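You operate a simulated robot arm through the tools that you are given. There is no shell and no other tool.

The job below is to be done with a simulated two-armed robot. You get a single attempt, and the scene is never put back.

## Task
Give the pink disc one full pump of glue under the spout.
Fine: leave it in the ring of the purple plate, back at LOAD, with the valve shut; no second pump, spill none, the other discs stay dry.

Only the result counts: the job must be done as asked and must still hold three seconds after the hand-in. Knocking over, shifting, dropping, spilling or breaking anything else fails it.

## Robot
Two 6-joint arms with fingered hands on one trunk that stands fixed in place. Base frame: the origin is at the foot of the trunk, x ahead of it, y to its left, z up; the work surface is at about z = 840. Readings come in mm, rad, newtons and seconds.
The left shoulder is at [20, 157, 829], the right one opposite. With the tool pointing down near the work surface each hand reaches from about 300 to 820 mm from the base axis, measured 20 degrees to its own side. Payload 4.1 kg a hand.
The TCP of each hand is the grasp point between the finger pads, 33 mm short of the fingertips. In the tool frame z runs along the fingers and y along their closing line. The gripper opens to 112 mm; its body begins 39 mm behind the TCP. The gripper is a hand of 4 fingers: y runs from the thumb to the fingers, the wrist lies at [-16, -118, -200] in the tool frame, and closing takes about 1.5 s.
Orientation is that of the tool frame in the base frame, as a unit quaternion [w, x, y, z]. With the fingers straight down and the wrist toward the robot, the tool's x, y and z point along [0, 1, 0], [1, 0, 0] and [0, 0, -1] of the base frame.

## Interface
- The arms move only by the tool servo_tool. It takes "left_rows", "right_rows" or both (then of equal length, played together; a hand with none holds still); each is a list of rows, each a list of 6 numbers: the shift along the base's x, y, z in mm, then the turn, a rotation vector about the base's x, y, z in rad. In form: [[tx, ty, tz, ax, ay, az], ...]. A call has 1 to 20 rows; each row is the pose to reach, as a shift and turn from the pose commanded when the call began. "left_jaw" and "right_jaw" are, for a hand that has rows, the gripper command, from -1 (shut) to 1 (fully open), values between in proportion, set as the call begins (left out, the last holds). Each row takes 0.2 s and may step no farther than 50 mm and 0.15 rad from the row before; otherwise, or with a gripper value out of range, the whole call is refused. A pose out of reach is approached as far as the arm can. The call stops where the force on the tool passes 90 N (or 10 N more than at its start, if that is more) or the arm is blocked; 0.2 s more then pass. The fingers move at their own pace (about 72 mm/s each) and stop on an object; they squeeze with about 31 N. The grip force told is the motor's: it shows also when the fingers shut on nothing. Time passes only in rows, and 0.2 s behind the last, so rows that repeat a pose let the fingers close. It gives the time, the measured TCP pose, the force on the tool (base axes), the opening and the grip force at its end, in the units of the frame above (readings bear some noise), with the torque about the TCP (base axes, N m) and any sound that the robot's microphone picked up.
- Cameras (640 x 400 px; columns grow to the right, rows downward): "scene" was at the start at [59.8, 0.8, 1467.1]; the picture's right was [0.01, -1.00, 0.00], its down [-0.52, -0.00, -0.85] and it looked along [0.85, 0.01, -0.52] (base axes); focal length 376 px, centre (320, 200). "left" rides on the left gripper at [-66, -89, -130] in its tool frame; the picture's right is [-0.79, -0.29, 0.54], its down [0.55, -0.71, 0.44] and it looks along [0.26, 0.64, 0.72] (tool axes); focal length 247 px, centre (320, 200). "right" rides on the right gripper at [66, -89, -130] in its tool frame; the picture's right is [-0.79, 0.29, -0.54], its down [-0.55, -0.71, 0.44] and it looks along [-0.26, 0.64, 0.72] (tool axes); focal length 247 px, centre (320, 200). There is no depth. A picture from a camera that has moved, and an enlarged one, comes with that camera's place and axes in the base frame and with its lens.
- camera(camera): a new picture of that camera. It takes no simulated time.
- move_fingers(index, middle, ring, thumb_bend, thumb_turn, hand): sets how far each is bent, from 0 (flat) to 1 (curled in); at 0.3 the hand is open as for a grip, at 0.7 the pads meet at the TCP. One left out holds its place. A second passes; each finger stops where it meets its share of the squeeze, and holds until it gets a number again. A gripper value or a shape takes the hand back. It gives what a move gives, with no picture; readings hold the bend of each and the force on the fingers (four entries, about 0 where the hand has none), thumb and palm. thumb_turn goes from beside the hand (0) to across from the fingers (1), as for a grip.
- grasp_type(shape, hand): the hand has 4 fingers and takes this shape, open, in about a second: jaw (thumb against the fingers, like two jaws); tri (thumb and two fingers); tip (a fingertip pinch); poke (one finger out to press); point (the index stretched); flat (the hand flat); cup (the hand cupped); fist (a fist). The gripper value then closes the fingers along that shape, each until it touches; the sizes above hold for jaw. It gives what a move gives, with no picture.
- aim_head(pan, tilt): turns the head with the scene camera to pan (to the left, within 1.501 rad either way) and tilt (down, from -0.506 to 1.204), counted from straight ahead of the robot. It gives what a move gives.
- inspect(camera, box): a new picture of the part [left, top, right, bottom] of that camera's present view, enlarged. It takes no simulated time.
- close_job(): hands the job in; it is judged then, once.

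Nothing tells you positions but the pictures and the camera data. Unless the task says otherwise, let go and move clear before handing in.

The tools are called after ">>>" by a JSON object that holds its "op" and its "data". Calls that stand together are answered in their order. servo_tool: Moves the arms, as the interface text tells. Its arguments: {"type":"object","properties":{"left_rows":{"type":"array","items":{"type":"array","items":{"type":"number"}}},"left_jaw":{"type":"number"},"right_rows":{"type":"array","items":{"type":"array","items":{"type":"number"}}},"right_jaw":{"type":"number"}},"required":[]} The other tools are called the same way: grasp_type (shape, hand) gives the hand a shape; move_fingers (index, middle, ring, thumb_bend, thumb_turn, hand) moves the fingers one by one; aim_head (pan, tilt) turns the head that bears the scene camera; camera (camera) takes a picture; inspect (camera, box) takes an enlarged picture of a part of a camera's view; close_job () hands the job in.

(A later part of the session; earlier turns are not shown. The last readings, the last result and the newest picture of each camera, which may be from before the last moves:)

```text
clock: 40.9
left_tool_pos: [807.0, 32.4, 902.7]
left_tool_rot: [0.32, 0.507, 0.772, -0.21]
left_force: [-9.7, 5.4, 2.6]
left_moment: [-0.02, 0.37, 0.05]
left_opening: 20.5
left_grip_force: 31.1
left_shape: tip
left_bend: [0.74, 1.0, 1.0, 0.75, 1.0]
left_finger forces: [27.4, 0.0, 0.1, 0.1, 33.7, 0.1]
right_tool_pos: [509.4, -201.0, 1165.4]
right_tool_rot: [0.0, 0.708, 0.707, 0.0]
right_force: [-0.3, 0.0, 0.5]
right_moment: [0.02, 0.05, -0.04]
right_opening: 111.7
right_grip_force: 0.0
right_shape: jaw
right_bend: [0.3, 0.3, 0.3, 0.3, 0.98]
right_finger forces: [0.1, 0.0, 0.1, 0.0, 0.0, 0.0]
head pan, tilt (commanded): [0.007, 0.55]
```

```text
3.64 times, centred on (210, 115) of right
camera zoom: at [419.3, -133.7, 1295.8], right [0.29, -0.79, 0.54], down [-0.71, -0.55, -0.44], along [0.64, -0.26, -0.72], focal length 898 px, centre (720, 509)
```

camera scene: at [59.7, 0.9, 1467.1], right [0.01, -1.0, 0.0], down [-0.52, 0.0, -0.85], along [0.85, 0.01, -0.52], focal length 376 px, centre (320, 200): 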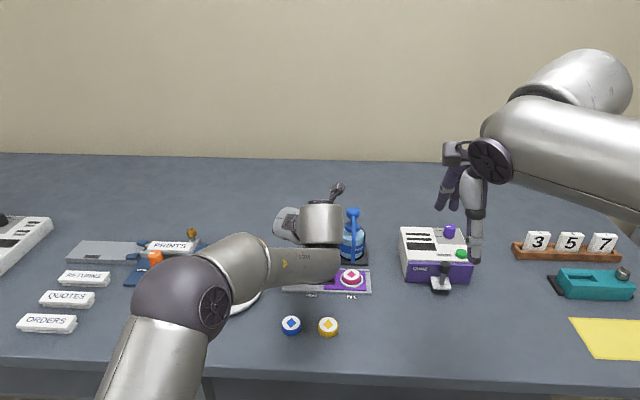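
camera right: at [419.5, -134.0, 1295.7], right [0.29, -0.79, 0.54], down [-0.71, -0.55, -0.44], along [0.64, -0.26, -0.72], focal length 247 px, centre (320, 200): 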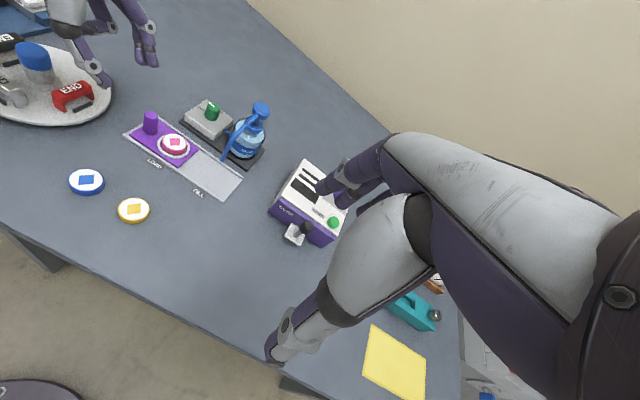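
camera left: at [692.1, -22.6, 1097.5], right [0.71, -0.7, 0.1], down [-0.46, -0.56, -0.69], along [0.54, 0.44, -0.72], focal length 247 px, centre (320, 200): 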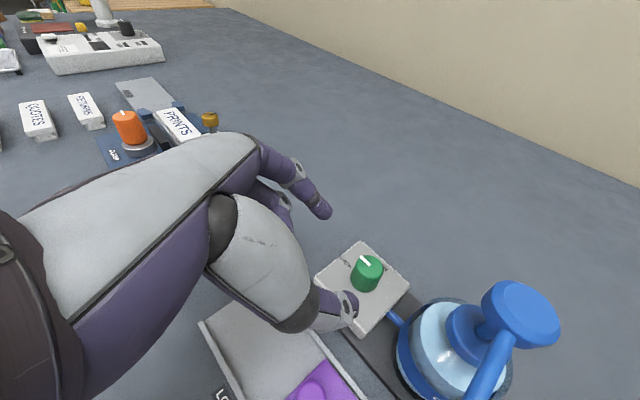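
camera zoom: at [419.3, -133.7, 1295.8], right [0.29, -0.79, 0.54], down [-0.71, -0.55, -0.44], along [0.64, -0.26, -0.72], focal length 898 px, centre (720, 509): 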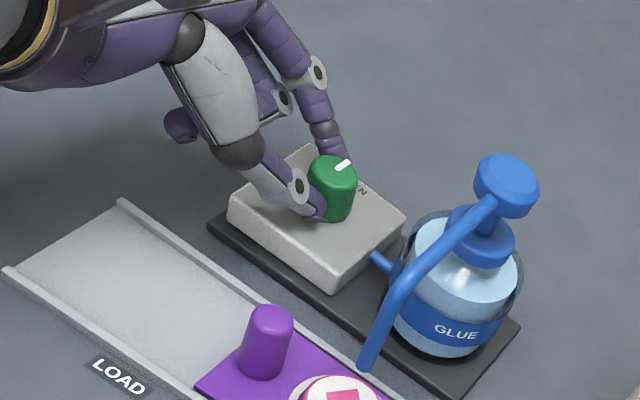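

The pointer now aims straight at OPEN. I'll try a tiny extra nudge to feel for the end stop.

>>> {"op": "servo_tool", "data": {"left_rows": [[1.0, 0.4, 0, 0, 0, -0.045], [1.8, 0.6, 0, 0, 0, -0.08], [1.8, 0.6, 0, 0, 0, -0.08]]}}

>>> {"op": "inspect", "data": {"camera": "left", "box": [270, 150, 430, 330]}}

>>> {"op": "inspect", "data": {"camera": "right", "box": [180, 80, 240, 130]}}

```text
clock: 41.7
left_tool_pos: [808.3, 33.8, 902.2]
left_tool_rot: [0.315, 0.537, 0.751, -0.221]
left_force: [2.3, 8.7, 2.4]
left_moment: [0.03, 0.08, 0.36]
left_opening: 20.8
left_grip_force: 31.0
left_shape: tip
left_bend: [0.74, 1.0, 1.0, 0.75, 1.0]
left_finger forces: [33.5, 0.1, 0.0, 0.1, 24.5, 0.0]
right_tool_pos: [509.5, -199.5, 1165.6]
right_tool_rot: [0.0, 0.707, 0.707, 0.0]
right_force: [-0.4, 0.6, -0.2]
right_moment: [-0.01, 0.01, -0.01]
right_opening: 111.5
right_grip_force: 0.0
right_shape: jaw
right_bend: [0.3, 0.3, 0.3, 0.3, 0.98]
right_finger forces: [0.0, 0.1, 0.0, 0.0, 0.0, 0.1]
head pan, tilt (commanded): [0.007, 0.55]
```

```text
2.22 times, centred on (350, 240) of left
camera zoom: at [708.5, 47.7, 1039.3], right [0.04, -0.98, 0.18], down [-0.69, -0.15, -0.7], along [0.72, -0.1, -0.69], focal length 549 px, centre (253, 111)
```

zoom: 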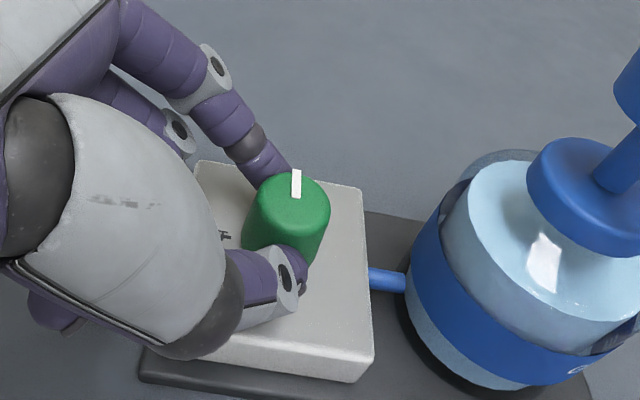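

```text
8.00 times, centred on (210, 105) of right
camera zoom: at [419.6, -133.6, 1295.7], right [0.29, -0.79, 0.54], down [-0.71, -0.55, -0.44], along [0.64, -0.26, -0.72], focal length 1976 px, centre (1200, 960)
```

zoom: 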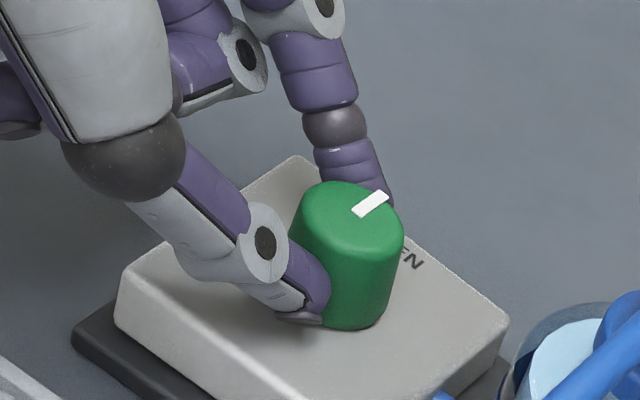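

The end stop is felt (0.36 N·m) with the pointer on OPEN. Now I'll release and retreat the left hand back along its axis, out to the left.

>>> {"op": "servo_tool", "data": {"left_rows": [[0, 0, 0, 0, 0, 0], [0, 0, 0, 0, 0, 0], [0, 0, 0, 0, 0, 0], [0, 0, 0, 0, 0, 0], [-3, 13, 13, 0, 0, 0], [-6, 27, 28, 0, 0, 0], [-10, 41, 42, 0, 0, 0], [-30, 60, 65, 0, 0, 0], [-60, 75, 85, 0, 0, 0], [-90, 90, 100, 0, 0, 0], [-90, 90, 100, 0, 0, 0]], "left_jaw": 0.07}}

>>> {"op": "camera", "data": {"camera": "scene"}}

>>> {"op": "inspect", "data": {"camera": "right", "box": [110, 70, 290, 220]}}

>>> {"op": "camera", "data": {"camera": "left"}}

```text
clock: 44.1
left_tool_pos: [719.1, 121.6, 1002.3]
left_tool_rot: [0.311, 0.538, 0.751, -0.223]
left_force: [-0.4, -0.2, -0.1]
left_moment: [-0.03, -0.08, -0.04]
left_opening: 59.4
left_grip_force: 0.1
left_shape: tip
left_bend: [0.76, 0.97, 0.99, 0.69, 1.0]
left_finger forces: [0.0, 0.0, 0.0, 0.1, 0.0, 0.0]
left hand out of reach, approached as far as the arm can: row 5
right_tool_pos: [510.3, -200.3, 1165.6]
right_tool_rot: [0.0, 0.707, 0.707, 0.0]
right_force: [-1.1, -0.5, -0.4]
right_moment: [0.01, 0.03, 0.0]
right_opening: 111.8
right_grip_force: 0.0
right_shape: jaw
right_bend: [0.3, 0.3, 0.3, 0.3, 0.98]
right_finger forces: [0.0, 0.0, 0.0, 0.0, 0.1, 0.0]
head pan, tilt (commanded): [0.007, 0.55]
```

```text
taken
camera scene: at [59.9, 0.8, 1467.1], right [0.01, -1.0, 0.0], down [-0.52, 0.0, -0.85], along [0.85, 0.01, -0.52], focal length 376 px, centre (320, 200)
```

scene: 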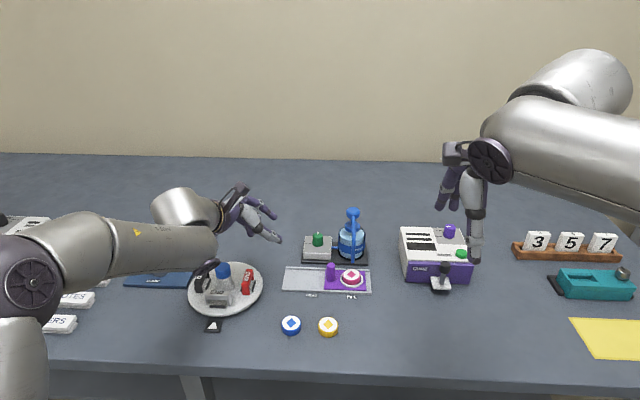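

```text
2.67 times, centred on (200, 145) of right
camera zoom: at [419.7, -134.0, 1295.6], right [0.29, -0.79, 0.54], down [-0.71, -0.55, -0.44], along [0.64, -0.26, -0.72], focal length 659 px, centre (640, 347)
```

zoom: 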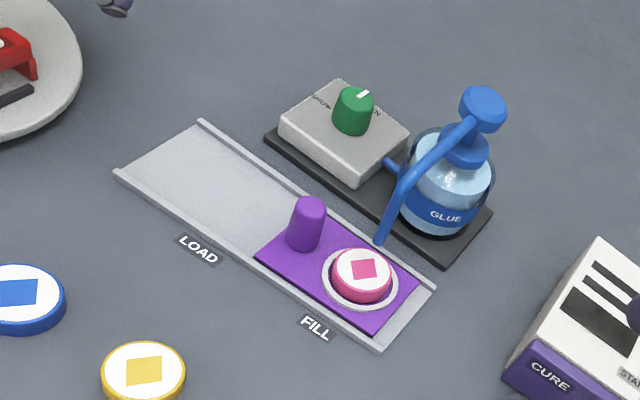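

```text
taken
camera left: at [620.9, 135.4, 1139.9], right [0.03, -0.98, 0.18], down [-0.7, -0.15, -0.7], along [0.71, -0.1, -0.69], focal length 247 px, centre (320, 200)
```

left: 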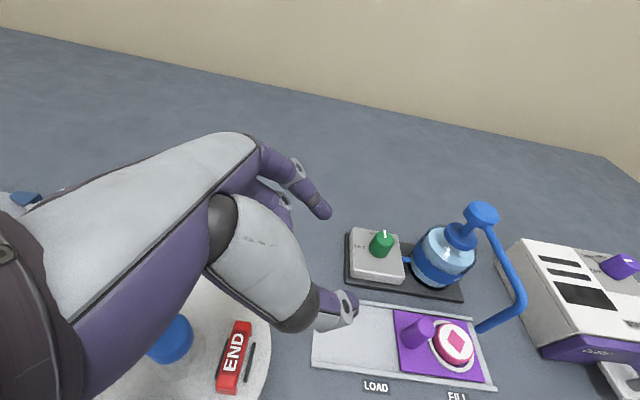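

The valve is open and the plate is still at FILL under the spout. Next is the pump, so I'll measure its head precisely from two cameras.

>>> {"op": "inspect", "data": {"camera": "left", "box": [400, 190, 540, 310]}}

>>> {"op": "inspect", "data": {"camera": "right", "box": [210, 90, 290, 170]}}

>>> {"op": "inspect", "data": {"camera": "scene", "box": [320, 195, 390, 265]}}

```text
3.33 times, centred on (470, 250) of left
camera zoom: at [620.9, 135.4, 1139.9], right [0.03, -0.98, 0.18], down [-0.7, -0.15, -0.7], along [0.71, -0.1, -0.69], focal length 823 px, centre (-180, 33)
```

zoom: 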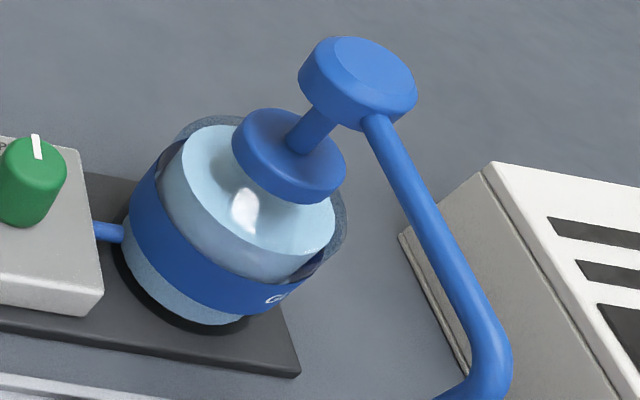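

```text
5.00 times, centred on (250, 130) of right
camera zoom: at [419.7, -134.0, 1295.6], right [0.29, -0.79, 0.54], down [-0.71, -0.55, -0.44], along [0.64, -0.26, -0.72], focal length 1235 px, centre (670, 550)
```

zoom: 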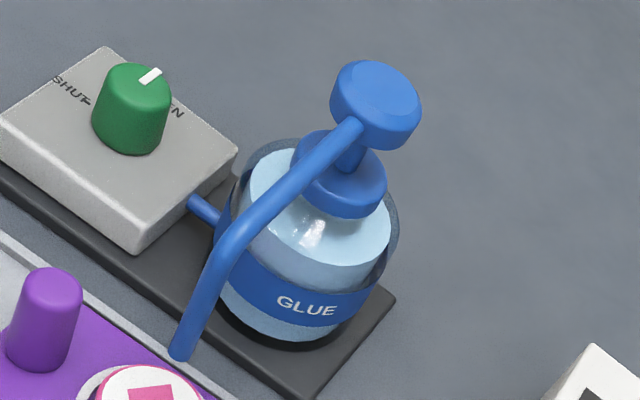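

```text
5.71 times, centred on (355, 230) of scene
camera zoom: at [59.9, 0.8, 1467.1], right [0.01, -1.0, 0.0], down [-0.52, 0.0, -0.85], along [0.85, 0.01, -0.52], focal length 2148 px, centre (120, 29)
```

zoom: 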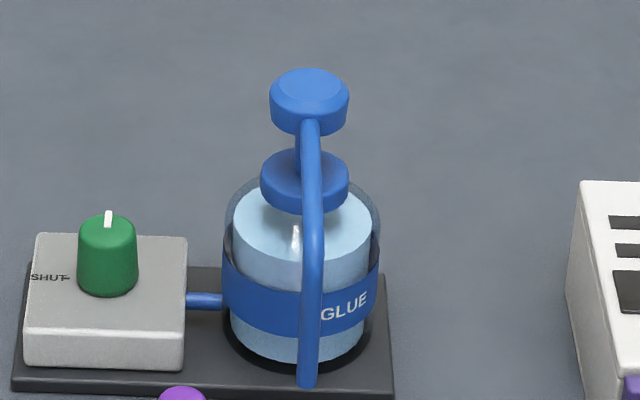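

The pump head top is at (812,-73) with z = 976. I'll see which hand shape is best for pressing by trying "fist" on the right hand in free air.

>>> {"op": "grasp_type", "data": {"shape": "fist", "hand": "right"}}

>>> {"op": "camera", "data": {"camera": "right"}}

>>> {"op": "inspect", "data": {"camera": "scene", "box": [400, 100, 560, 300]}}

>>> {"op": "grasp_type", "data": {"shape": "poke", "hand": "right"}}

>>> {"op": "camera", "data": {"camera": "right"}}

>>> {"op": "inspect", "data": {"camera": "scene", "box": [400, 100, 560, 300]}}

```text
clock: 45.0
left_tool_pos: [719.1, 122.6, 1003.1]
left_tool_rot: [0.311, 0.538, 0.751, -0.223]
left_force: [0.4, -0.1, -0.4]
left_moment: [0.0, -0.02, 0.0]
left_opening: 59.6
left_grip_force: 0.1
left_shape: tip
left_bend: [0.76, 0.97, 0.99, 0.69, 1.0]
left_finger forces: [0.0, 0.0, 0.0, 0.0, 0.0, 0.1]
right_tool_pos: [510.7, -199.8, 1165.5]
right_tool_rot: [-0.001, 0.707, 0.707, 0.0]
right_force: [-0.4, -0.4, 0.2]
right_moment: [-0.02, -0.04, -0.04]
right_opening: 0.0
right_grip_force: 0.1
right_shape: fist
right_bend: [0.98, 1.0, 1.0, 0.85, 0.84]
right_finger forces: [0.1, 0.0, 0.1, 0.1, 0.0, 0.0]
head pan, tilt (commanded): [0.007, 0.55]
```

```text
taken
camera right: at [419.6, -134.0, 1295.6], right [0.29, -0.79, 0.54], down [-0.71, -0.55, -0.44], along [0.64, -0.26, -0.72], focal length 247 px, centre (320, 200)
```

right: 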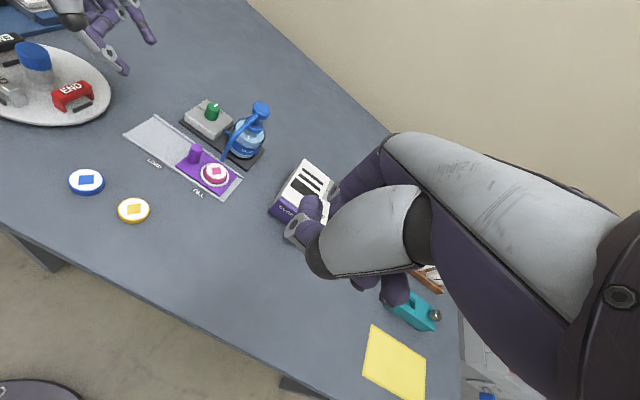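

```text
2.00 times, centred on (480, 200) of scene
camera zoom: at [59.8, 0.8, 1467.1], right [0.01, -1.0, 0.0], down [-0.52, 0.0, -0.85], along [0.85, 0.01, -0.52], focal length 752 px, centre (0, 200)
```

zoom: 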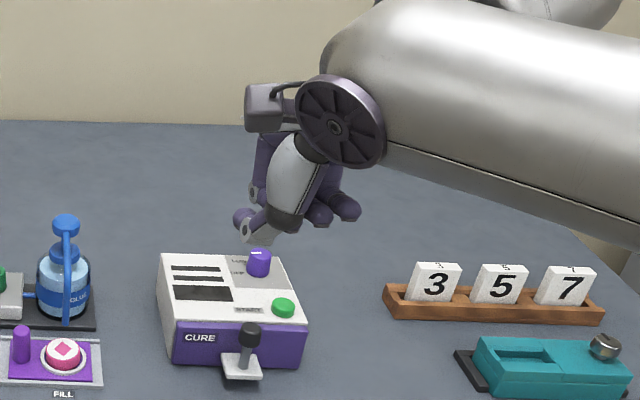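

```text
clock: 45.9
left_tool_pos: [719.0, 121.4, 1003.2]
left_tool_rot: [0.311, 0.538, 0.752, -0.222]
left_force: [0.8, -0.3, 0.5]
left_moment: [0.02, 0.01, 0.01]
left_opening: 59.6
left_grip_force: 0.0
left_shape: tip
left_bend: [0.76, 0.97, 0.99, 0.69, 1.0]
left_finger forces: [0.1, 0.0, 0.0, 0.0, 0.0, 0.0]
right_tool_pos: [509.6, -199.7, 1166.5]
right_tool_rot: [0.0, 0.707, 0.707, 0.0]
right_force: [0.5, 0.6, -0.1]
right_moment: [-0.02, 0.02, 0.01]
right_opening: 0.0
right_grip_force: 0.1
right_shape: poke
right_bend: [0.7, 0.7, 0.99, 1.0, 0.88]
right_finger forces: [0.0, 0.0, 0.0, 0.0, 0.0, 0.0]
head pan, tilt (commanded): [0.007, 0.55]
```

```text
taken
camera right: at [419.6, -134.0, 1295.6], right [0.29, -0.79, 0.54], down [-0.71, -0.55, -0.44], along [0.64, -0.26, -0.72], focal length 247 px, centre (320, 200)
```

right: 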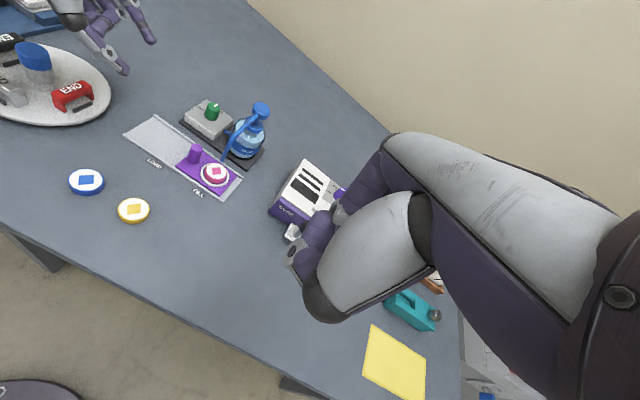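

```text
2.00 times, centred on (480, 200) of scene
camera zoom: at [59.8, 0.8, 1467.1], right [0.01, -1.0, 0.0], down [-0.52, 0.0, -0.85], along [0.85, 0.01, -0.52], focal length 752 px, centre (0, 200)
```

zoom: 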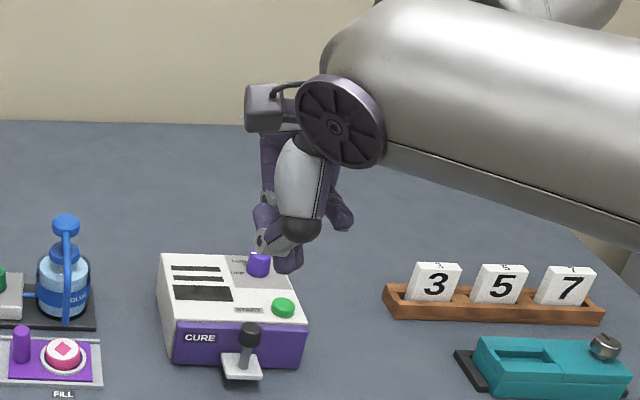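

>>> {"op": "inspect", "data": {"camera": "right", "box": [260, 130, 440, 340]}}

>>> {"op": "inspect", "data": {"camera": "scene", "box": [450, 150, 510, 250]}}

>>> {"op": "inspect", "data": {"camera": "left", "box": [440, 0, 640, 200]}}

```text
1.90 times, centred on (350, 235) of right
camera zoom: at [419.6, -134.0, 1295.6], right [0.29, -0.79, 0.54], down [-0.71, -0.55, -0.44], along [0.64, -0.26, -0.72], focal length 470 px, centre (263, 133)
```

zoom: 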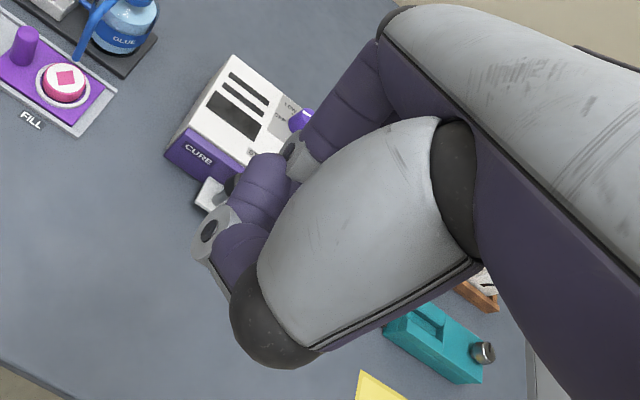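

```text
4.00 times, centred on (480, 200) of scene
camera zoom: at [59.8, 0.8, 1467.1], right [0.01, -1.0, 0.0], down [-0.52, 0.0, -0.85], along [0.85, 0.01, -0.52], focal length 1504 px, centre (-320, 200)
```

zoom: 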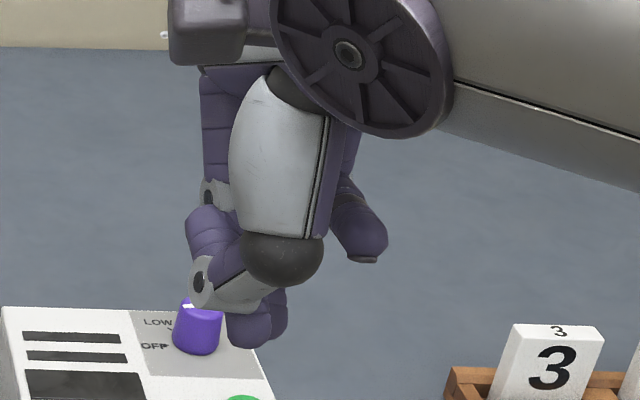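

```text
2.00 times, centred on (540, 100) of left
camera zoom: at [621.2, 135.5, 1140.1], right [0.03, -0.98, 0.18], down [-0.7, -0.15, -0.7], along [0.71, -0.1, -0.69], focal length 494 px, centre (-120, 400)
```

zoom: 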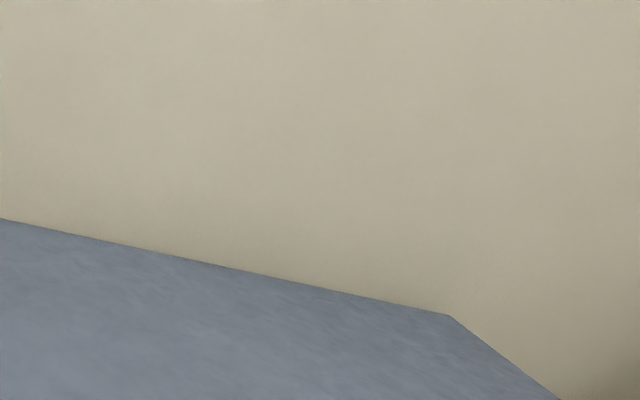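

I'll bring the right hand, in poke shape and tilted forward 25°, to hover about 60 mm above the pump head, then check the fingertip positions with the left and scene cameras.

>>> {"op": "servo_tool", "data": {"right_rows": [[36, 16, -8, 0, -0.0545, 0], [72, 32, -16, 0, -0.109, 0], [108, 48, -24, 0, -0.1635, 0], [144, 64, -34, 0, -0.218, 0], [180, 80, -46, 0, -0.2725, 0], [216, 97, -60, 0, -0.327, 0], [252, 113, -78, 0, -0.3815, 0], [284, 129, -95, 0, -0.436, 0], [284, 129, -95, 0, -0.436, 0]]}}

>>> {"op": "camera", "data": {"camera": "scene"}}

>>> {"op": "camera", "data": {"camera": "left"}}

>>> {"op": "camera", "data": {"camera": "right"}}

```text
clock: 47.9
left_tool_pos: [718.8, 121.6, 1002.4]
left_tool_rot: [0.312, 0.537, 0.752, -0.222]
left_force: [0.4, -0.8, 0.7]
left_moment: [0.0, 0.0, 0.0]
left_opening: 59.6
left_grip_force: 0.1
left_shape: tip
left_bend: [0.76, 0.97, 0.99, 0.69, 1.0]
left_finger forces: [0.0, 0.1, 0.0, 0.0, 0.0, 0.0]
right_tool_pos: [793.6, -73.5, 1070.8]
right_tool_rot: [0.153, 0.69, 0.69, 0.153]
right_force: [0.4, -1.1, 0.3]
right_moment: [-0.02, -0.03, -0.01]
right_opening: 0.1
right_grip_force: 0.1
right_shape: poke
right_bend: [0.7, 0.7, 0.99, 1.0, 0.87]
right_finger forces: [0.1, 0.0, 0.0, 0.0, 0.0, 0.0]
head pan, tilt (commanded): [0.007, 0.55]
```

```text
taken
camera scene: at [59.7, 0.8, 1467.1], right [0.01, -1.0, 0.0], down [-0.52, 0.0, -0.85], along [0.85, 0.01, -0.52], focal length 376 px, centre (320, 200)
```

scene: 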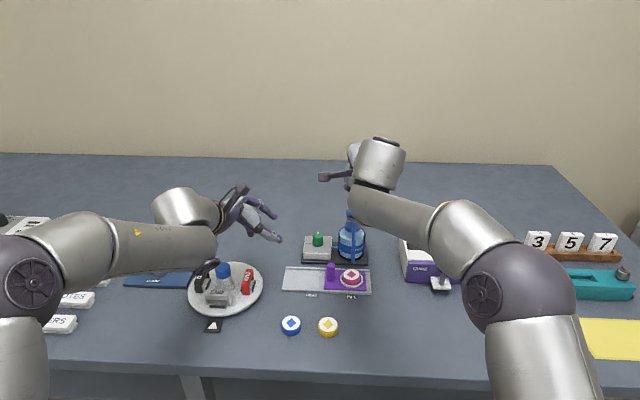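

```text
taken
camera left: at [621.1, 135.4, 1140.2], right [0.03, -0.98, 0.18], down [-0.7, -0.15, -0.7], along [0.71, -0.1, -0.69], focal length 247 px, centre (320, 200)
```

left: 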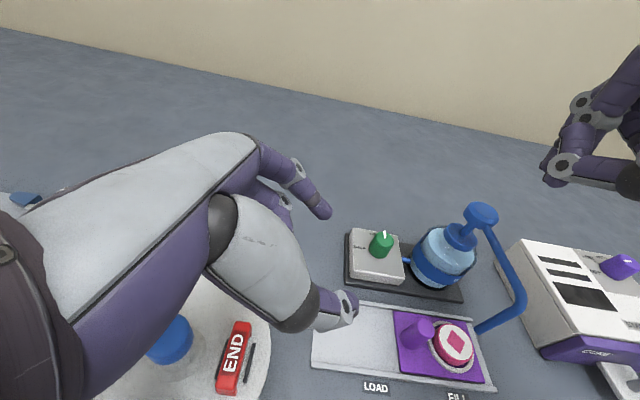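

```text
taken
camera right: at [657.0, -7.0, 1151.3], right [0.03, -0.79, 0.61], down [-0.46, -0.55, -0.7], along [0.89, -0.26, -0.38], focal length 247 px, centre (320, 200)
```

right: 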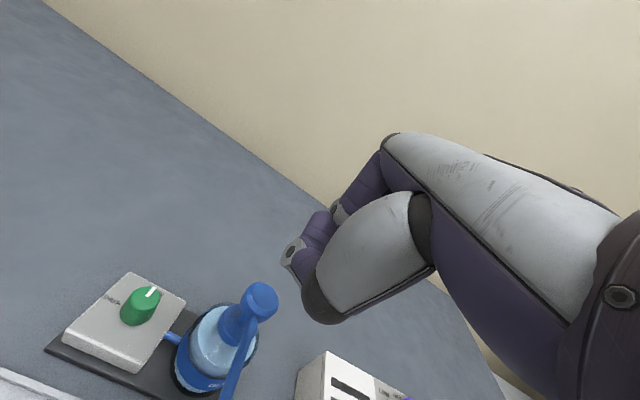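

>>> {"op": "inspect", "data": {"camera": "left", "box": [440, 40, 640, 260]}}

>>> {"op": "inspect", "data": {"camera": "scene", "box": [300, 130, 420, 290]}}

>>> {"op": "inspect", "data": {"camera": "right", "box": [200, 180, 360, 360]}}

```text
1.82 times, centred on (540, 150) of left
camera zoom: at [621.1, 135.4, 1140.2], right [0.03, -0.98, 0.18], down [-0.7, -0.15, -0.7], along [0.71, -0.1, -0.69], focal length 449 px, centre (-80, 291)
```

zoom: 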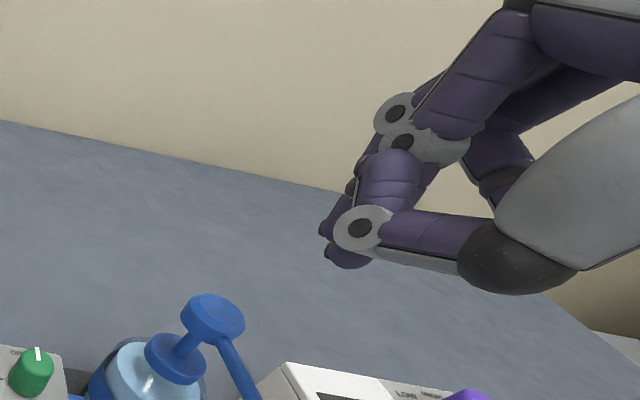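

```text
2.50 times, centred on (360, 210) of scene
camera zoom: at [59.7, 0.8, 1467.1], right [0.01, -1.0, 0.0], down [-0.52, 0.0, -0.85], along [0.85, 0.01, -0.52], focal length 940 px, centre (220, 175)
```

zoom: 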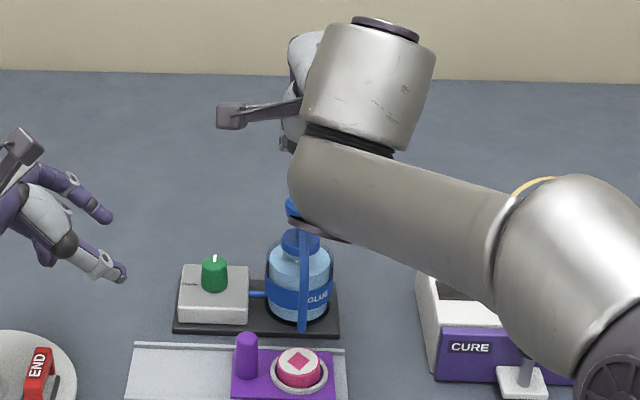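

```text
2.22 times, centred on (280, 270) of right
camera zoom: at [657.0, -7.0, 1151.3], right [0.03, -0.79, 0.61], down [-0.46, -0.55, -0.7], along [0.89, -0.26, -0.38], focal length 549 px, centre (409, 44)
```

zoom: 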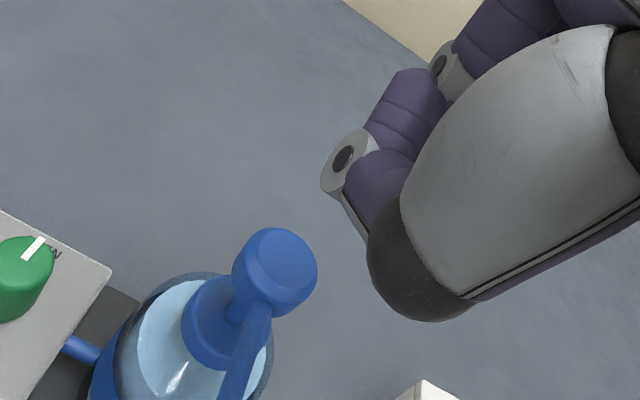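

The poke shape's thumb hangs as low as its fingertips. Closed three-finger tips (tri) brace each other under load, so I'll switch the right hand to that while still hovering above the pump.

>>> {"op": "grasp_type", "data": {"shape": "tri", "hand": "right"}}

>>> {"op": "servo_tool", "data": {"right_rows": [[0, 0, 0, 0, 0, 0], [0, 0, 0, 0, 0, 0], [0, 0, 0, 0, 0, 0], [0, 0, 0, 0, 0, 0], [0, 0, 0, 0, 0, 0], [0, 0, 0, 0, 0, 0], [0, 0, 0, 0, 0, 0], [0, 0, 0, 0, 0, 0]], "right_jaw": -1}}

>>> {"op": "inspect", "data": {"camera": "left", "box": [440, 40, 640, 260]}}

>>> {"op": "inspect", "data": {"camera": "right", "box": [200, 180, 360, 360]}}

```text
clock: 48.8
left_tool_pos: [719.1, 120.9, 1002.7]
left_tool_rot: [0.311, 0.538, 0.751, -0.222]
left_force: [0.2, -1.1, 0.0]
left_moment: [0.01, -0.04, 0.02]
left_opening: 59.8
left_grip_force: 0.0
left_shape: tip
left_bend: [0.76, 0.97, 0.99, 0.69, 1.0]
left_finger forces: [0.0, 0.0, 0.0, 0.1, 0.0, 0.0]
right_tool_pos: [792.9, -73.7, 1071.2]
right_tool_rot: [0.154, 0.69, 0.69, 0.153]
right_force: [-0.5, -0.6, 0.6]
right_moment: [0.03, -0.03, 0.01]
right_opening: 111.9
right_grip_force: 0.2
right_shape: tri
right_bend: [0.3, 0.3, 0.99, 0.3, 0.98]
right_finger forces: [0.1, 0.0, 0.0, 0.1, 0.0, 0.0]
head pan, tilt (commanded): [0.007, 0.55]
```

```text
clock: 50.6
left_tool_pos: [719.9, 121.2, 1002.1]
left_tool_rot: [0.312, 0.538, 0.751, -0.222]
left_force: [-0.3, -0.2, 0.5]
left_moment: [0.01, -0.02, -0.01]
left_opening: 59.7
left_grip_force: 0.0
left_shape: tip
left_bend: [0.76, 0.97, 0.99, 0.69, 1.0]
left_finger forces: [0.1, 0.0, 0.0, 0.0, 0.0, 0.0]
right_tool_pos: [792.9, -73.3, 1070.6]
right_tool_rot: [0.153, 0.69, 0.691, 0.153]
right_force: [-0.2, 0.1, -0.2]
right_moment: [-0.01, -0.03, -0.02]
right_opening: 0.1
right_grip_force: 31.3
right_shape: tri
right_bend: [0.7, 0.7, 1.0, 0.49, 1.0]
right_finger forces: [0.1, 0.1, 0.0, 0.1, 0.0, 0.1]
head pan, tilt (commanded): [0.007, 0.55]
```

```text
1.82 times, centred on (540, 150) of left
camera zoom: at [621.2, 135.5, 1140.1], right [0.03, -0.98, 0.18], down [-0.7, -0.15, -0.7], along [0.71, -0.1, -0.69], focal length 449 px, centre (-80, 291)
```

zoom: 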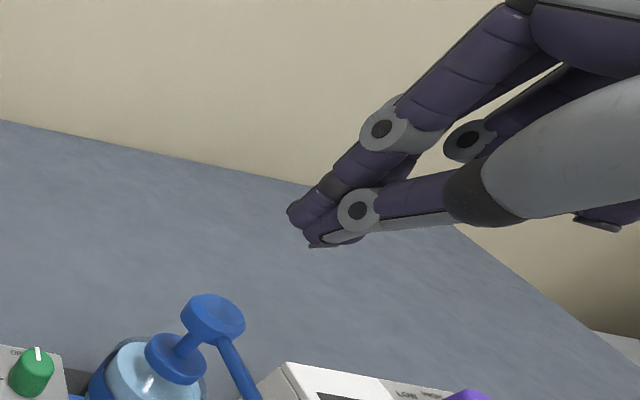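

```text
2.22 times, centred on (280, 270) of right
camera zoom: at [656.8, -7.1, 1151.3], right [0.03, -0.79, 0.61], down [-0.46, -0.55, -0.69], along [0.89, -0.26, -0.38], focal length 549 px, centre (409, 44)
```

zoom: 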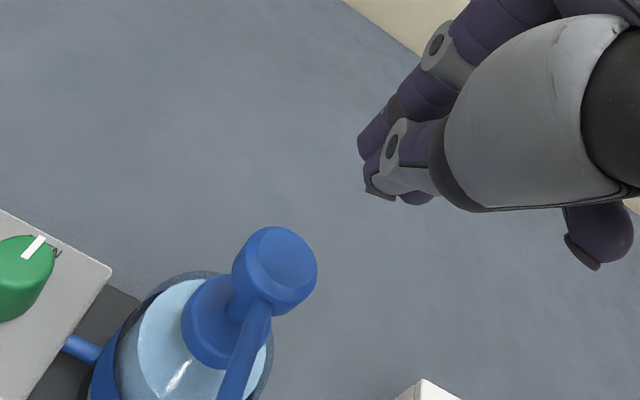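

Closed tips look compact; the thumb tip is lowest, about 6.6 mm ahead and 32.5 mm below the TCP. I'll bring it directly above the pump head, about 8 mm clear.

>>> {"op": "servo_tool", "data": {"right_rows": [[3, 0, -15, 0, 0, 0], [6, 0, -28, 0, 0, 0], [10, -1, -40, 0, 0, 0], [12.8, -1.4, -48, 0, 0, 0], [12.8, -1.4, -53, 0, 0, 0], [12.8, -1.4, -53, 0, 0, 0]]}}

>>> {"op": "inspect", "data": {"camera": "left", "box": [400, 130, 580, 330]}}

>>> {"op": "inspect", "data": {"camera": "right", "box": [220, 160, 400, 340]}}

>>> {"op": "inspect", "data": {"camera": "scene", "box": [290, 160, 410, 300]}}

```text
clock: 52.0
left_tool_pos: [721.5, 121.8, 1001.6]
left_tool_rot: [0.311, 0.538, 0.751, -0.223]
left_force: [1.0, 0.8, -0.2]
left_moment: [0.02, 0.01, 0.02]
left_opening: 59.7
left_grip_force: 0.1
left_shape: tip
left_bend: [0.76, 0.97, 0.99, 0.69, 1.0]
left_finger forces: [0.0, 0.0, 0.0, 0.0, 0.1, 0.1]
right_tool_pos: [806.7, -72.5, 1018.4]
right_tool_rot: [0.153, 0.69, 0.69, 0.153]
right_force: [-0.4, 0.2, 0.8]
right_moment: [-0.03, -0.01, -0.04]
right_opening: 0.0
right_grip_force: 31.1
right_shape: tri
right_bend: [0.7, 0.7, 1.0, 0.49, 1.0]
right_finger forces: [0.0, 0.1, 0.0, 0.0, 0.0, 0.1]
head pan, tilt (commanded): [0.007, 0.55]
```

```text
2.00 times, centred on (490, 230) of left
camera zoom: at [621.1, 135.5, 1140.1], right [0.03, -0.98, 0.18], down [-0.7, -0.15, -0.7], along [0.71, -0.1, -0.69], focal length 494 px, centre (-20, 140)
```

zoom: 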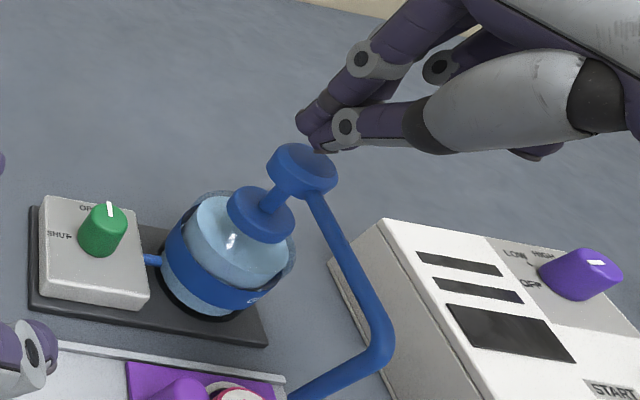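

```text
2.22 times, centred on (310, 250) of right
camera zoom: at [670.0, -5.6, 1098.1], right [0.03, -0.79, 0.61], down [-0.46, -0.55, -0.69], along [0.89, -0.26, -0.38], focal length 549 px, centre (342, 89)
```

zoom: 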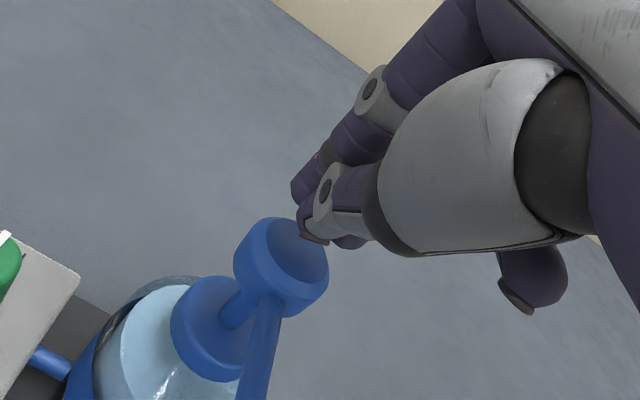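

```text
2.86 times, centred on (350, 230) of scene
camera zoom: at [59.8, 0.8, 1467.1], right [0.01, -1.0, 0.0], down [-0.52, 0.0, -0.85], along [0.85, 0.01, -0.52], focal length 1074 px, centre (234, 114)
```

zoom: 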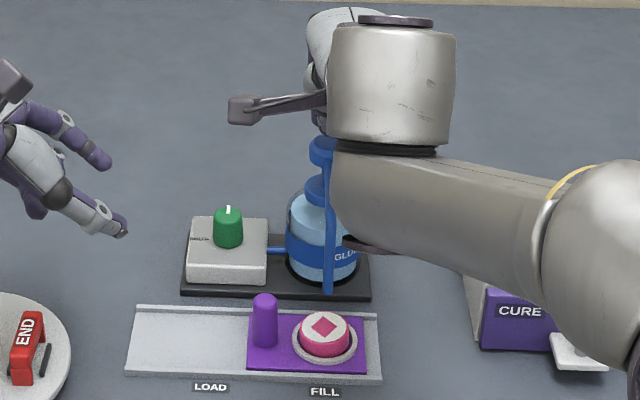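

The tip is centred above the head. Now I'll press straight down in small steps, watching the force.

>>> {"op": "servo_tool", "data": {"right_rows": [[0, 0, -4, 0, 0, 0], [0, 0, -8, 0, 0, 0], [0, 0, -11, 0, 0, 0], [0, 0, -11, 0, 0, 0]]}}

>>> {"op": "inspect", "data": {"camera": "left", "box": [400, 130, 580, 330]}}

```text
clock: 53.0
left_tool_pos: [719.7, 121.8, 1002.8]
left_tool_rot: [0.311, 0.538, 0.751, -0.222]
left_force: [-0.4, -0.2, -0.4]
left_moment: [-0.04, -0.04, 0.02]
left_opening: 59.6
left_grip_force: 0.0
left_shape: tip
left_bend: [0.76, 0.97, 0.99, 0.69, 1.0]
left_finger forces: [0.0, 0.0, 0.1, 0.1, 0.0, 0.0]
right_tool_pos: [807.2, -72.3, 1009.1]
right_tool_rot: [0.154, 0.691, 0.69, 0.153]
right_force: [-0.8, 1.6, 3.4]
right_moment: [0.06, 0.01, 0.0]
right_opening: 0.0
right_grip_force: 30.5
right_shape: tri
right_bend: [0.7, 0.7, 1.0, 0.49, 1.0]
right_finger forces: [0.0, 0.0, 0.0, 0.0, 0.0, 0.0]
head pan, tilt (commanded): [0.007, 0.55]
```

```text
2.00 times, centred on (490, 230) of left
camera zoom: at [621.0, 135.6, 1140.2], right [0.03, -0.98, 0.18], down [-0.7, -0.15, -0.7], along [0.71, -0.1, -0.69], focal length 494 px, centre (-20, 140)
```

zoom: 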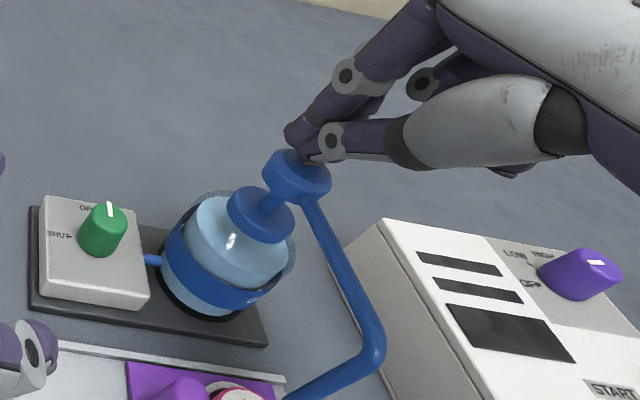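

Contact made at about 3 N and the head is starting to move. I'll keep pressing.

>>> {"op": "servo_tool", "data": {"right_rows": [[0, 0, -3, 0, 0, 0], [0, 0, -6, 0, 0, 0], [0, 0, -9, 0, 0, 0]]}}

>>> {"op": "inspect", "data": {"camera": "left", "box": [400, 130, 580, 330]}}

```text
clock: 53.8
left_tool_pos: [718.7, 120.5, 1003.0]
left_tool_rot: [0.311, 0.538, 0.751, -0.223]
left_force: [0.5, -0.3, 0.6]
left_moment: [-0.01, 0.02, -0.06]
left_opening: 59.4
left_grip_force: 0.0
left_shape: tip
left_bend: [0.76, 0.97, 0.99, 0.69, 1.0]
left_finger forces: [0.0, 0.1, 0.0, 0.0, 0.1, 0.1]
right_tool_pos: [806.3, -72.9, 1000.6]
right_tool_rot: [0.153, 0.691, 0.69, 0.153]
right_force: [-2.5, -0.3, 8.4]
right_moment: [0.02, 0.01, -0.01]
right_opening: 0.0
right_grip_force: 31.4
right_shape: tri
right_bend: [0.7, 0.7, 1.0, 0.49, 1.0]
right_finger forces: [0.1, 0.1, 0.0, 0.0, 0.0, 0.1]
head pan, tilt (commanded): [0.007, 0.55]
```

```text
2.00 times, centred on (490, 230) of left
camera zoom: at [620.8, 135.5, 1140.3], right [0.03, -0.98, 0.18], down [-0.7, -0.15, -0.7], along [0.71, -0.1, -0.69], focal length 494 px, centre (-20, 140)
```

zoom: 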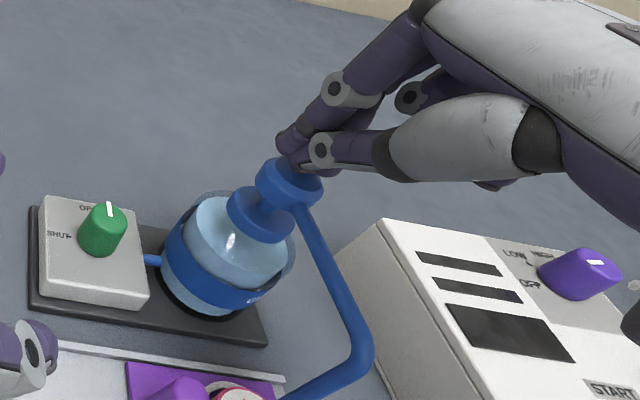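

>>> {"op": "servo_tool", "data": {"right_rows": [[0, 0, -3, 0, 0, 0], [0, 0, -6, 0, 0, 0], [0, 0, -8, 0, 0, 0]]}}

>>> {"op": "inspect", "data": {"camera": "left", "box": [400, 130, 580, 330]}}

```text
clock: 54.6
left_tool_pos: [719.3, 121.8, 1003.1]
left_tool_rot: [0.312, 0.538, 0.751, -0.222]
left_force: [-0.2, 0.2, -0.3]
left_moment: [-0.01, -0.02, 0.01]
left_opening: 59.4
left_grip_force: 0.0
left_shape: tip
left_bend: [0.76, 0.97, 0.99, 0.69, 1.0]
left_finger forces: [0.0, 0.0, 0.0, 0.0, 0.1, 0.0]
right_tool_pos: [804.4, -73.0, 993.8]
right_tool_rot: [0.155, 0.691, 0.689, 0.155]
right_force: [-4.0, 1.1, 25.5]
right_moment: [0.12, -0.11, 0.05]
right_opening: 0.1
right_grip_force: 30.5
right_shape: tri
right_bend: [0.7, 0.7, 1.0, 0.51, 1.0]
right_finger forces: [0.0, 0.0, 0.0, 0.0, 0.1, 0.1]
head pan, tilt (commanded): [0.007, 0.55]
```

```text
2.00 times, centred on (490, 230) of left
camera zoom: at [620.3, 135.6, 1140.6], right [0.03, -0.98, 0.18], down [-0.7, -0.15, -0.7], along [0.71, -0.1, -0.69], focal length 494 px, centre (-20, 140)
```

zoom: 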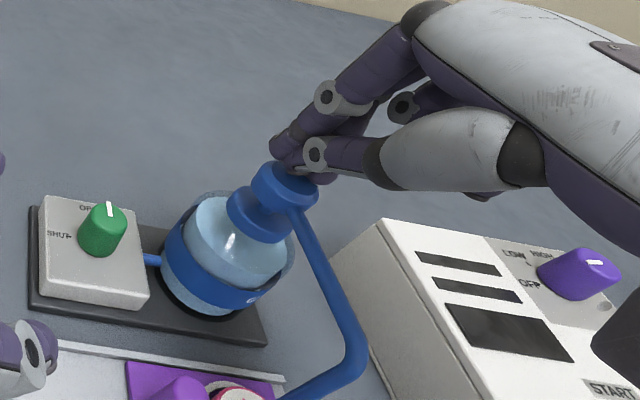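

Force jumped to about 25 N, so it is at or near the bottom of the stroke. One small further press will confirm the hard stop.

>>> {"op": "servo_tool", "data": {"right_rows": [[0, 0, -2, 0, 0, 0], [0, 0, -3.5, 0, 0, 0], [0, 0, -3.5, 0, 0, 0]]}}

>>> {"op": "inspect", "data": {"camera": "left", "box": [400, 130, 580, 330]}}

>>> {"op": "inspect", "data": {"camera": "scene", "box": [290, 200, 410, 310]}}

```text
clock: 55.4
left_tool_pos: [718.9, 120.4, 1002.3]
left_tool_rot: [0.312, 0.538, 0.751, -0.222]
left_force: [0.1, -0.2, -0.1]
left_moment: [0.0, -0.01, -0.01]
left_opening: 59.4
left_grip_force: 0.1
left_shape: tip
left_bend: [0.76, 0.97, 0.99, 0.69, 1.0]
left_finger forces: [0.0, 0.1, 0.0, 0.1, 0.1, 0.0]
right_tool_pos: [807.1, -73.3, 993.0]
right_tool_rot: [0.155, 0.69, 0.689, 0.157]
right_force: [-3.9, 4.4, 31.4]
right_moment: [0.11, -0.21, 0.08]
right_opening: 0.0
right_grip_force: 31.0
right_shape: tri
right_bend: [0.7, 0.7, 1.0, 0.52, 1.0]
right_finger forces: [0.0, 0.1, 0.1, 0.1, 0.0, 0.0]
head pan, tilt (commanded): [0.007, 0.55]
```

```text
2.00 times, centred on (490, 230) of left
camera zoom: at [620.1, 135.8, 1140.7], right [0.03, -0.98, 0.18], down [-0.7, -0.15, -0.7], along [0.71, -0.1, -0.69], focal length 494 px, centre (-20, 140)
```

zoom: 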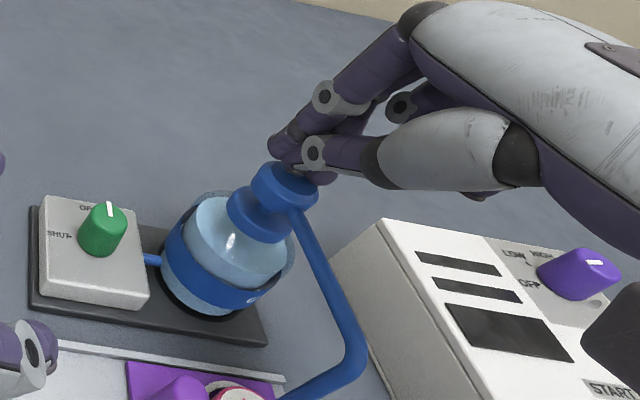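

```text
3.64 times, centred on (350, 255) of scene
camera zoom: at [58.5, 1.1, 1467.1], right [0.01, -1.0, 0.0], down [-0.52, 0.0, -0.85], along [0.85, 0.01, -0.52], focal length 1367 px, centre (211, 0)
```

zoom: 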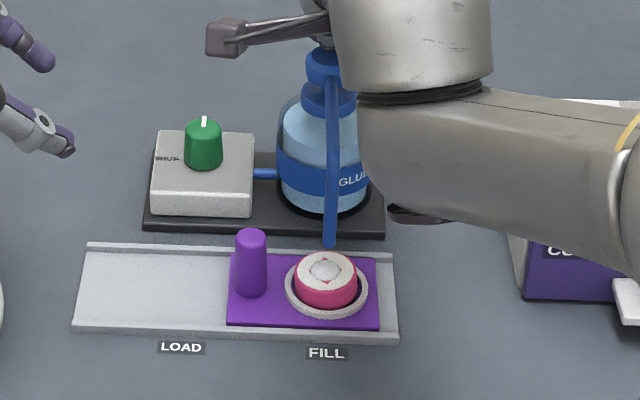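

A blob of glue sits centred on the pink disc and the pump head has bottomed out. I'll raise the right hand smoothly, straight up, and then move it away.

>>> {"op": "servo_tool", "data": {"right_rows": [[0, 0, 6, 0, 0, 0], [0, 0, 14, 0, 0, 0], [0, 0, 22, 0, 0, 0], [0, 0, 32, 0, 0, 0], [-6, 0, 45, 0, 0, 0], [-25, -5, 60, 0, 0, 0], [-60, -20, 75, 0, 0, 0], [-100, -40, 90, 0, 0, 0], [-145, -60, 100, 0, 0, 0], [-190, -80, 110, 0, 0, 0], [-190, -80, 110, 0, 0, 0]]}}

>>> {"op": "camera", "data": {"camera": "scene"}}

>>> {"op": "inspect", "data": {"camera": "scene", "box": [270, 195, 390, 310]}}

>>> {"op": "camera", "data": {"camera": "left"}}

```text
refused: row 9 steps farther than a row can; nothing moved
```

```text
taken
camera scene: at [58.5, 1.1, 1467.1], right [0.01, -1.0, 0.0], down [-0.52, 0.0, -0.85], along [0.85, 0.01, -0.52], focal length 376 px, centre (320, 200)
```

scene: 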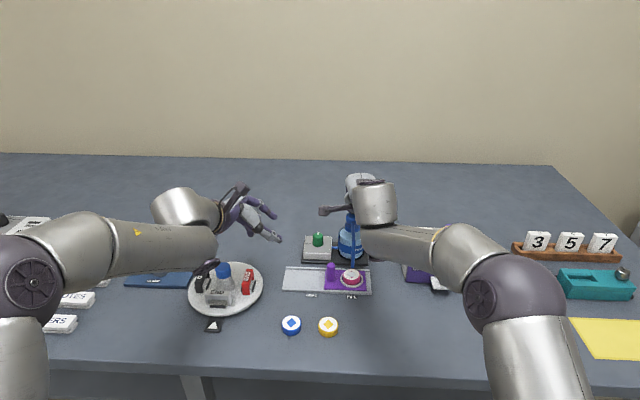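

```text
3.48 times, centred on (330, 252) of scene
camera zoom: at [58.5, 1.1, 1467.1], right [0.01, -1.0, 0.0], down [-0.52, 0.0, -0.85], along [0.85, 0.01, -0.52], focal length 1308 px, centre (285, 17)
```

zoom: 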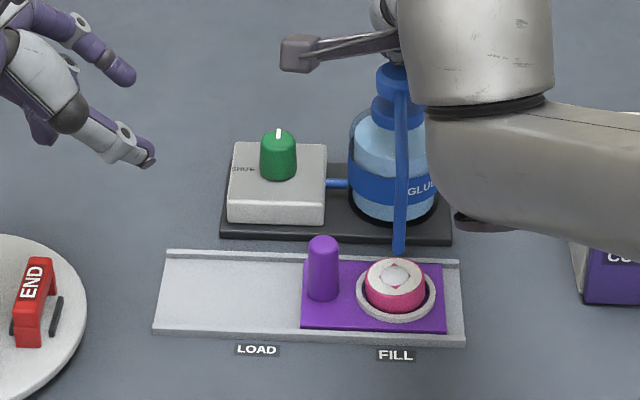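

```text
taken
camera left: at [620.1, 135.8, 1140.7], right [0.03, -0.98, 0.18], down [-0.7, -0.15, -0.7], along [0.71, -0.1, -0.69], focal length 247 px, centre (320, 200)
```

left: 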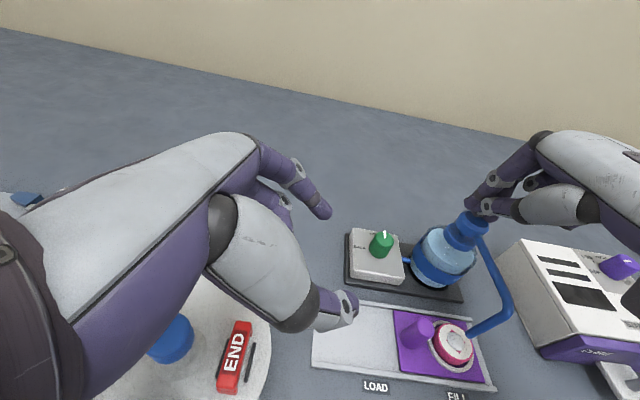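

One row was too long a step, so nothing moved. I'll repeat the raise with shorter steps.

>>> {"op": "servo_tool", "data": {"right_rows": [[0, 0, 6, 0, 0, 0], [0, 0, 14, 0, 0, 0], [0, 0, 22, 0, 0, 0], [0, 0, 32, 0, 0, 0], [-6, 0, 45, 0, 0, 0], [-25, -5, 60, 0, 0, 0], [-55, -20, 75, 0, 0, 0], [-90, -38, 88, 0, 0, 0], [-125, -56, 98, 0, 0, 0], [-160, -74, 108, 0, 0, 0], [-195, -90, 115, 0, 0, 0], [-195, -90, 115, 0, 0, 0]]}}

>>> {"op": "camera", "data": {"camera": "scene"}}

>>> {"op": "inspect", "data": {"camera": "scene", "box": [270, 195, 390, 310]}}

>>> {"op": "camera", "data": {"camera": "right"}}

```text
clock: 58.0
left_tool_pos: [721.2, 120.2, 1002.2]
left_tool_rot: [0.311, 0.538, 0.751, -0.223]
left_force: [-0.5, -0.6, 0.4]
left_moment: [-0.03, 0.02, -0.02]
left_opening: 59.7
left_grip_force: 0.0
left_shape: tip
left_bend: [0.76, 0.97, 0.99, 0.69, 1.0]
left_finger forces: [0.1, 0.0, 0.1, 0.1, 0.0, 0.0]
right_tool_pos: [614.7, -163.3, 1098.3]
right_tool_rot: [0.153, 0.691, 0.69, 0.153]
right_force: [0.0, 0.7, -0.5]
right_moment: [-0.03, 0.03, 0.01]
right_opening: 0.0
right_grip_force: 30.8
right_shape: tri
right_bend: [0.7, 0.7, 1.0, 0.51, 1.0]
right_finger forces: [0.1, 0.1, 0.0, 0.0, 0.0, 0.0]
head pan, tilt (commanded): [0.007, 0.55]
```

```text
taken
camera scene: at [59.9, 0.9, 1467.1], right [0.01, -1.0, 0.0], down [-0.52, 0.0, -0.85], along [0.85, 0.01, -0.52], focal length 376 px, centre (320, 200)
```

scene: 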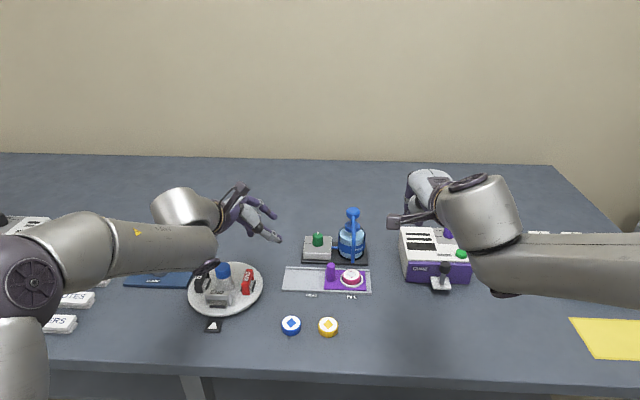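

```text
3.48 times, centred on (330, 252) of scene
camera zoom: at [59.9, 0.9, 1467.1], right [0.01, -1.0, 0.0], down [-0.52, 0.0, -0.85], along [0.85, 0.01, -0.52], focal length 1308 px, centre (285, 17)
```

zoom: 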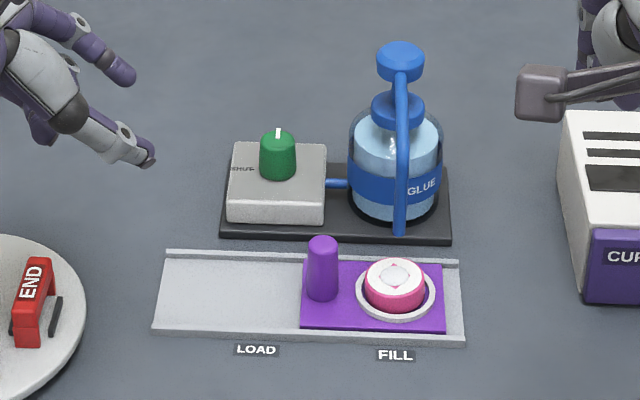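

```text
taken
camera right: at [478.4, -96.4, 1179.0], right [0.03, -0.79, 0.61], down [-0.46, -0.55, -0.69], along [0.89, -0.26, -0.38], focal length 247 px, centre (320, 200)
```

right: 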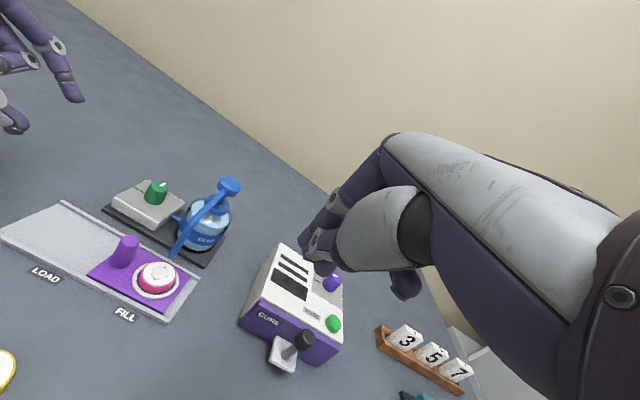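

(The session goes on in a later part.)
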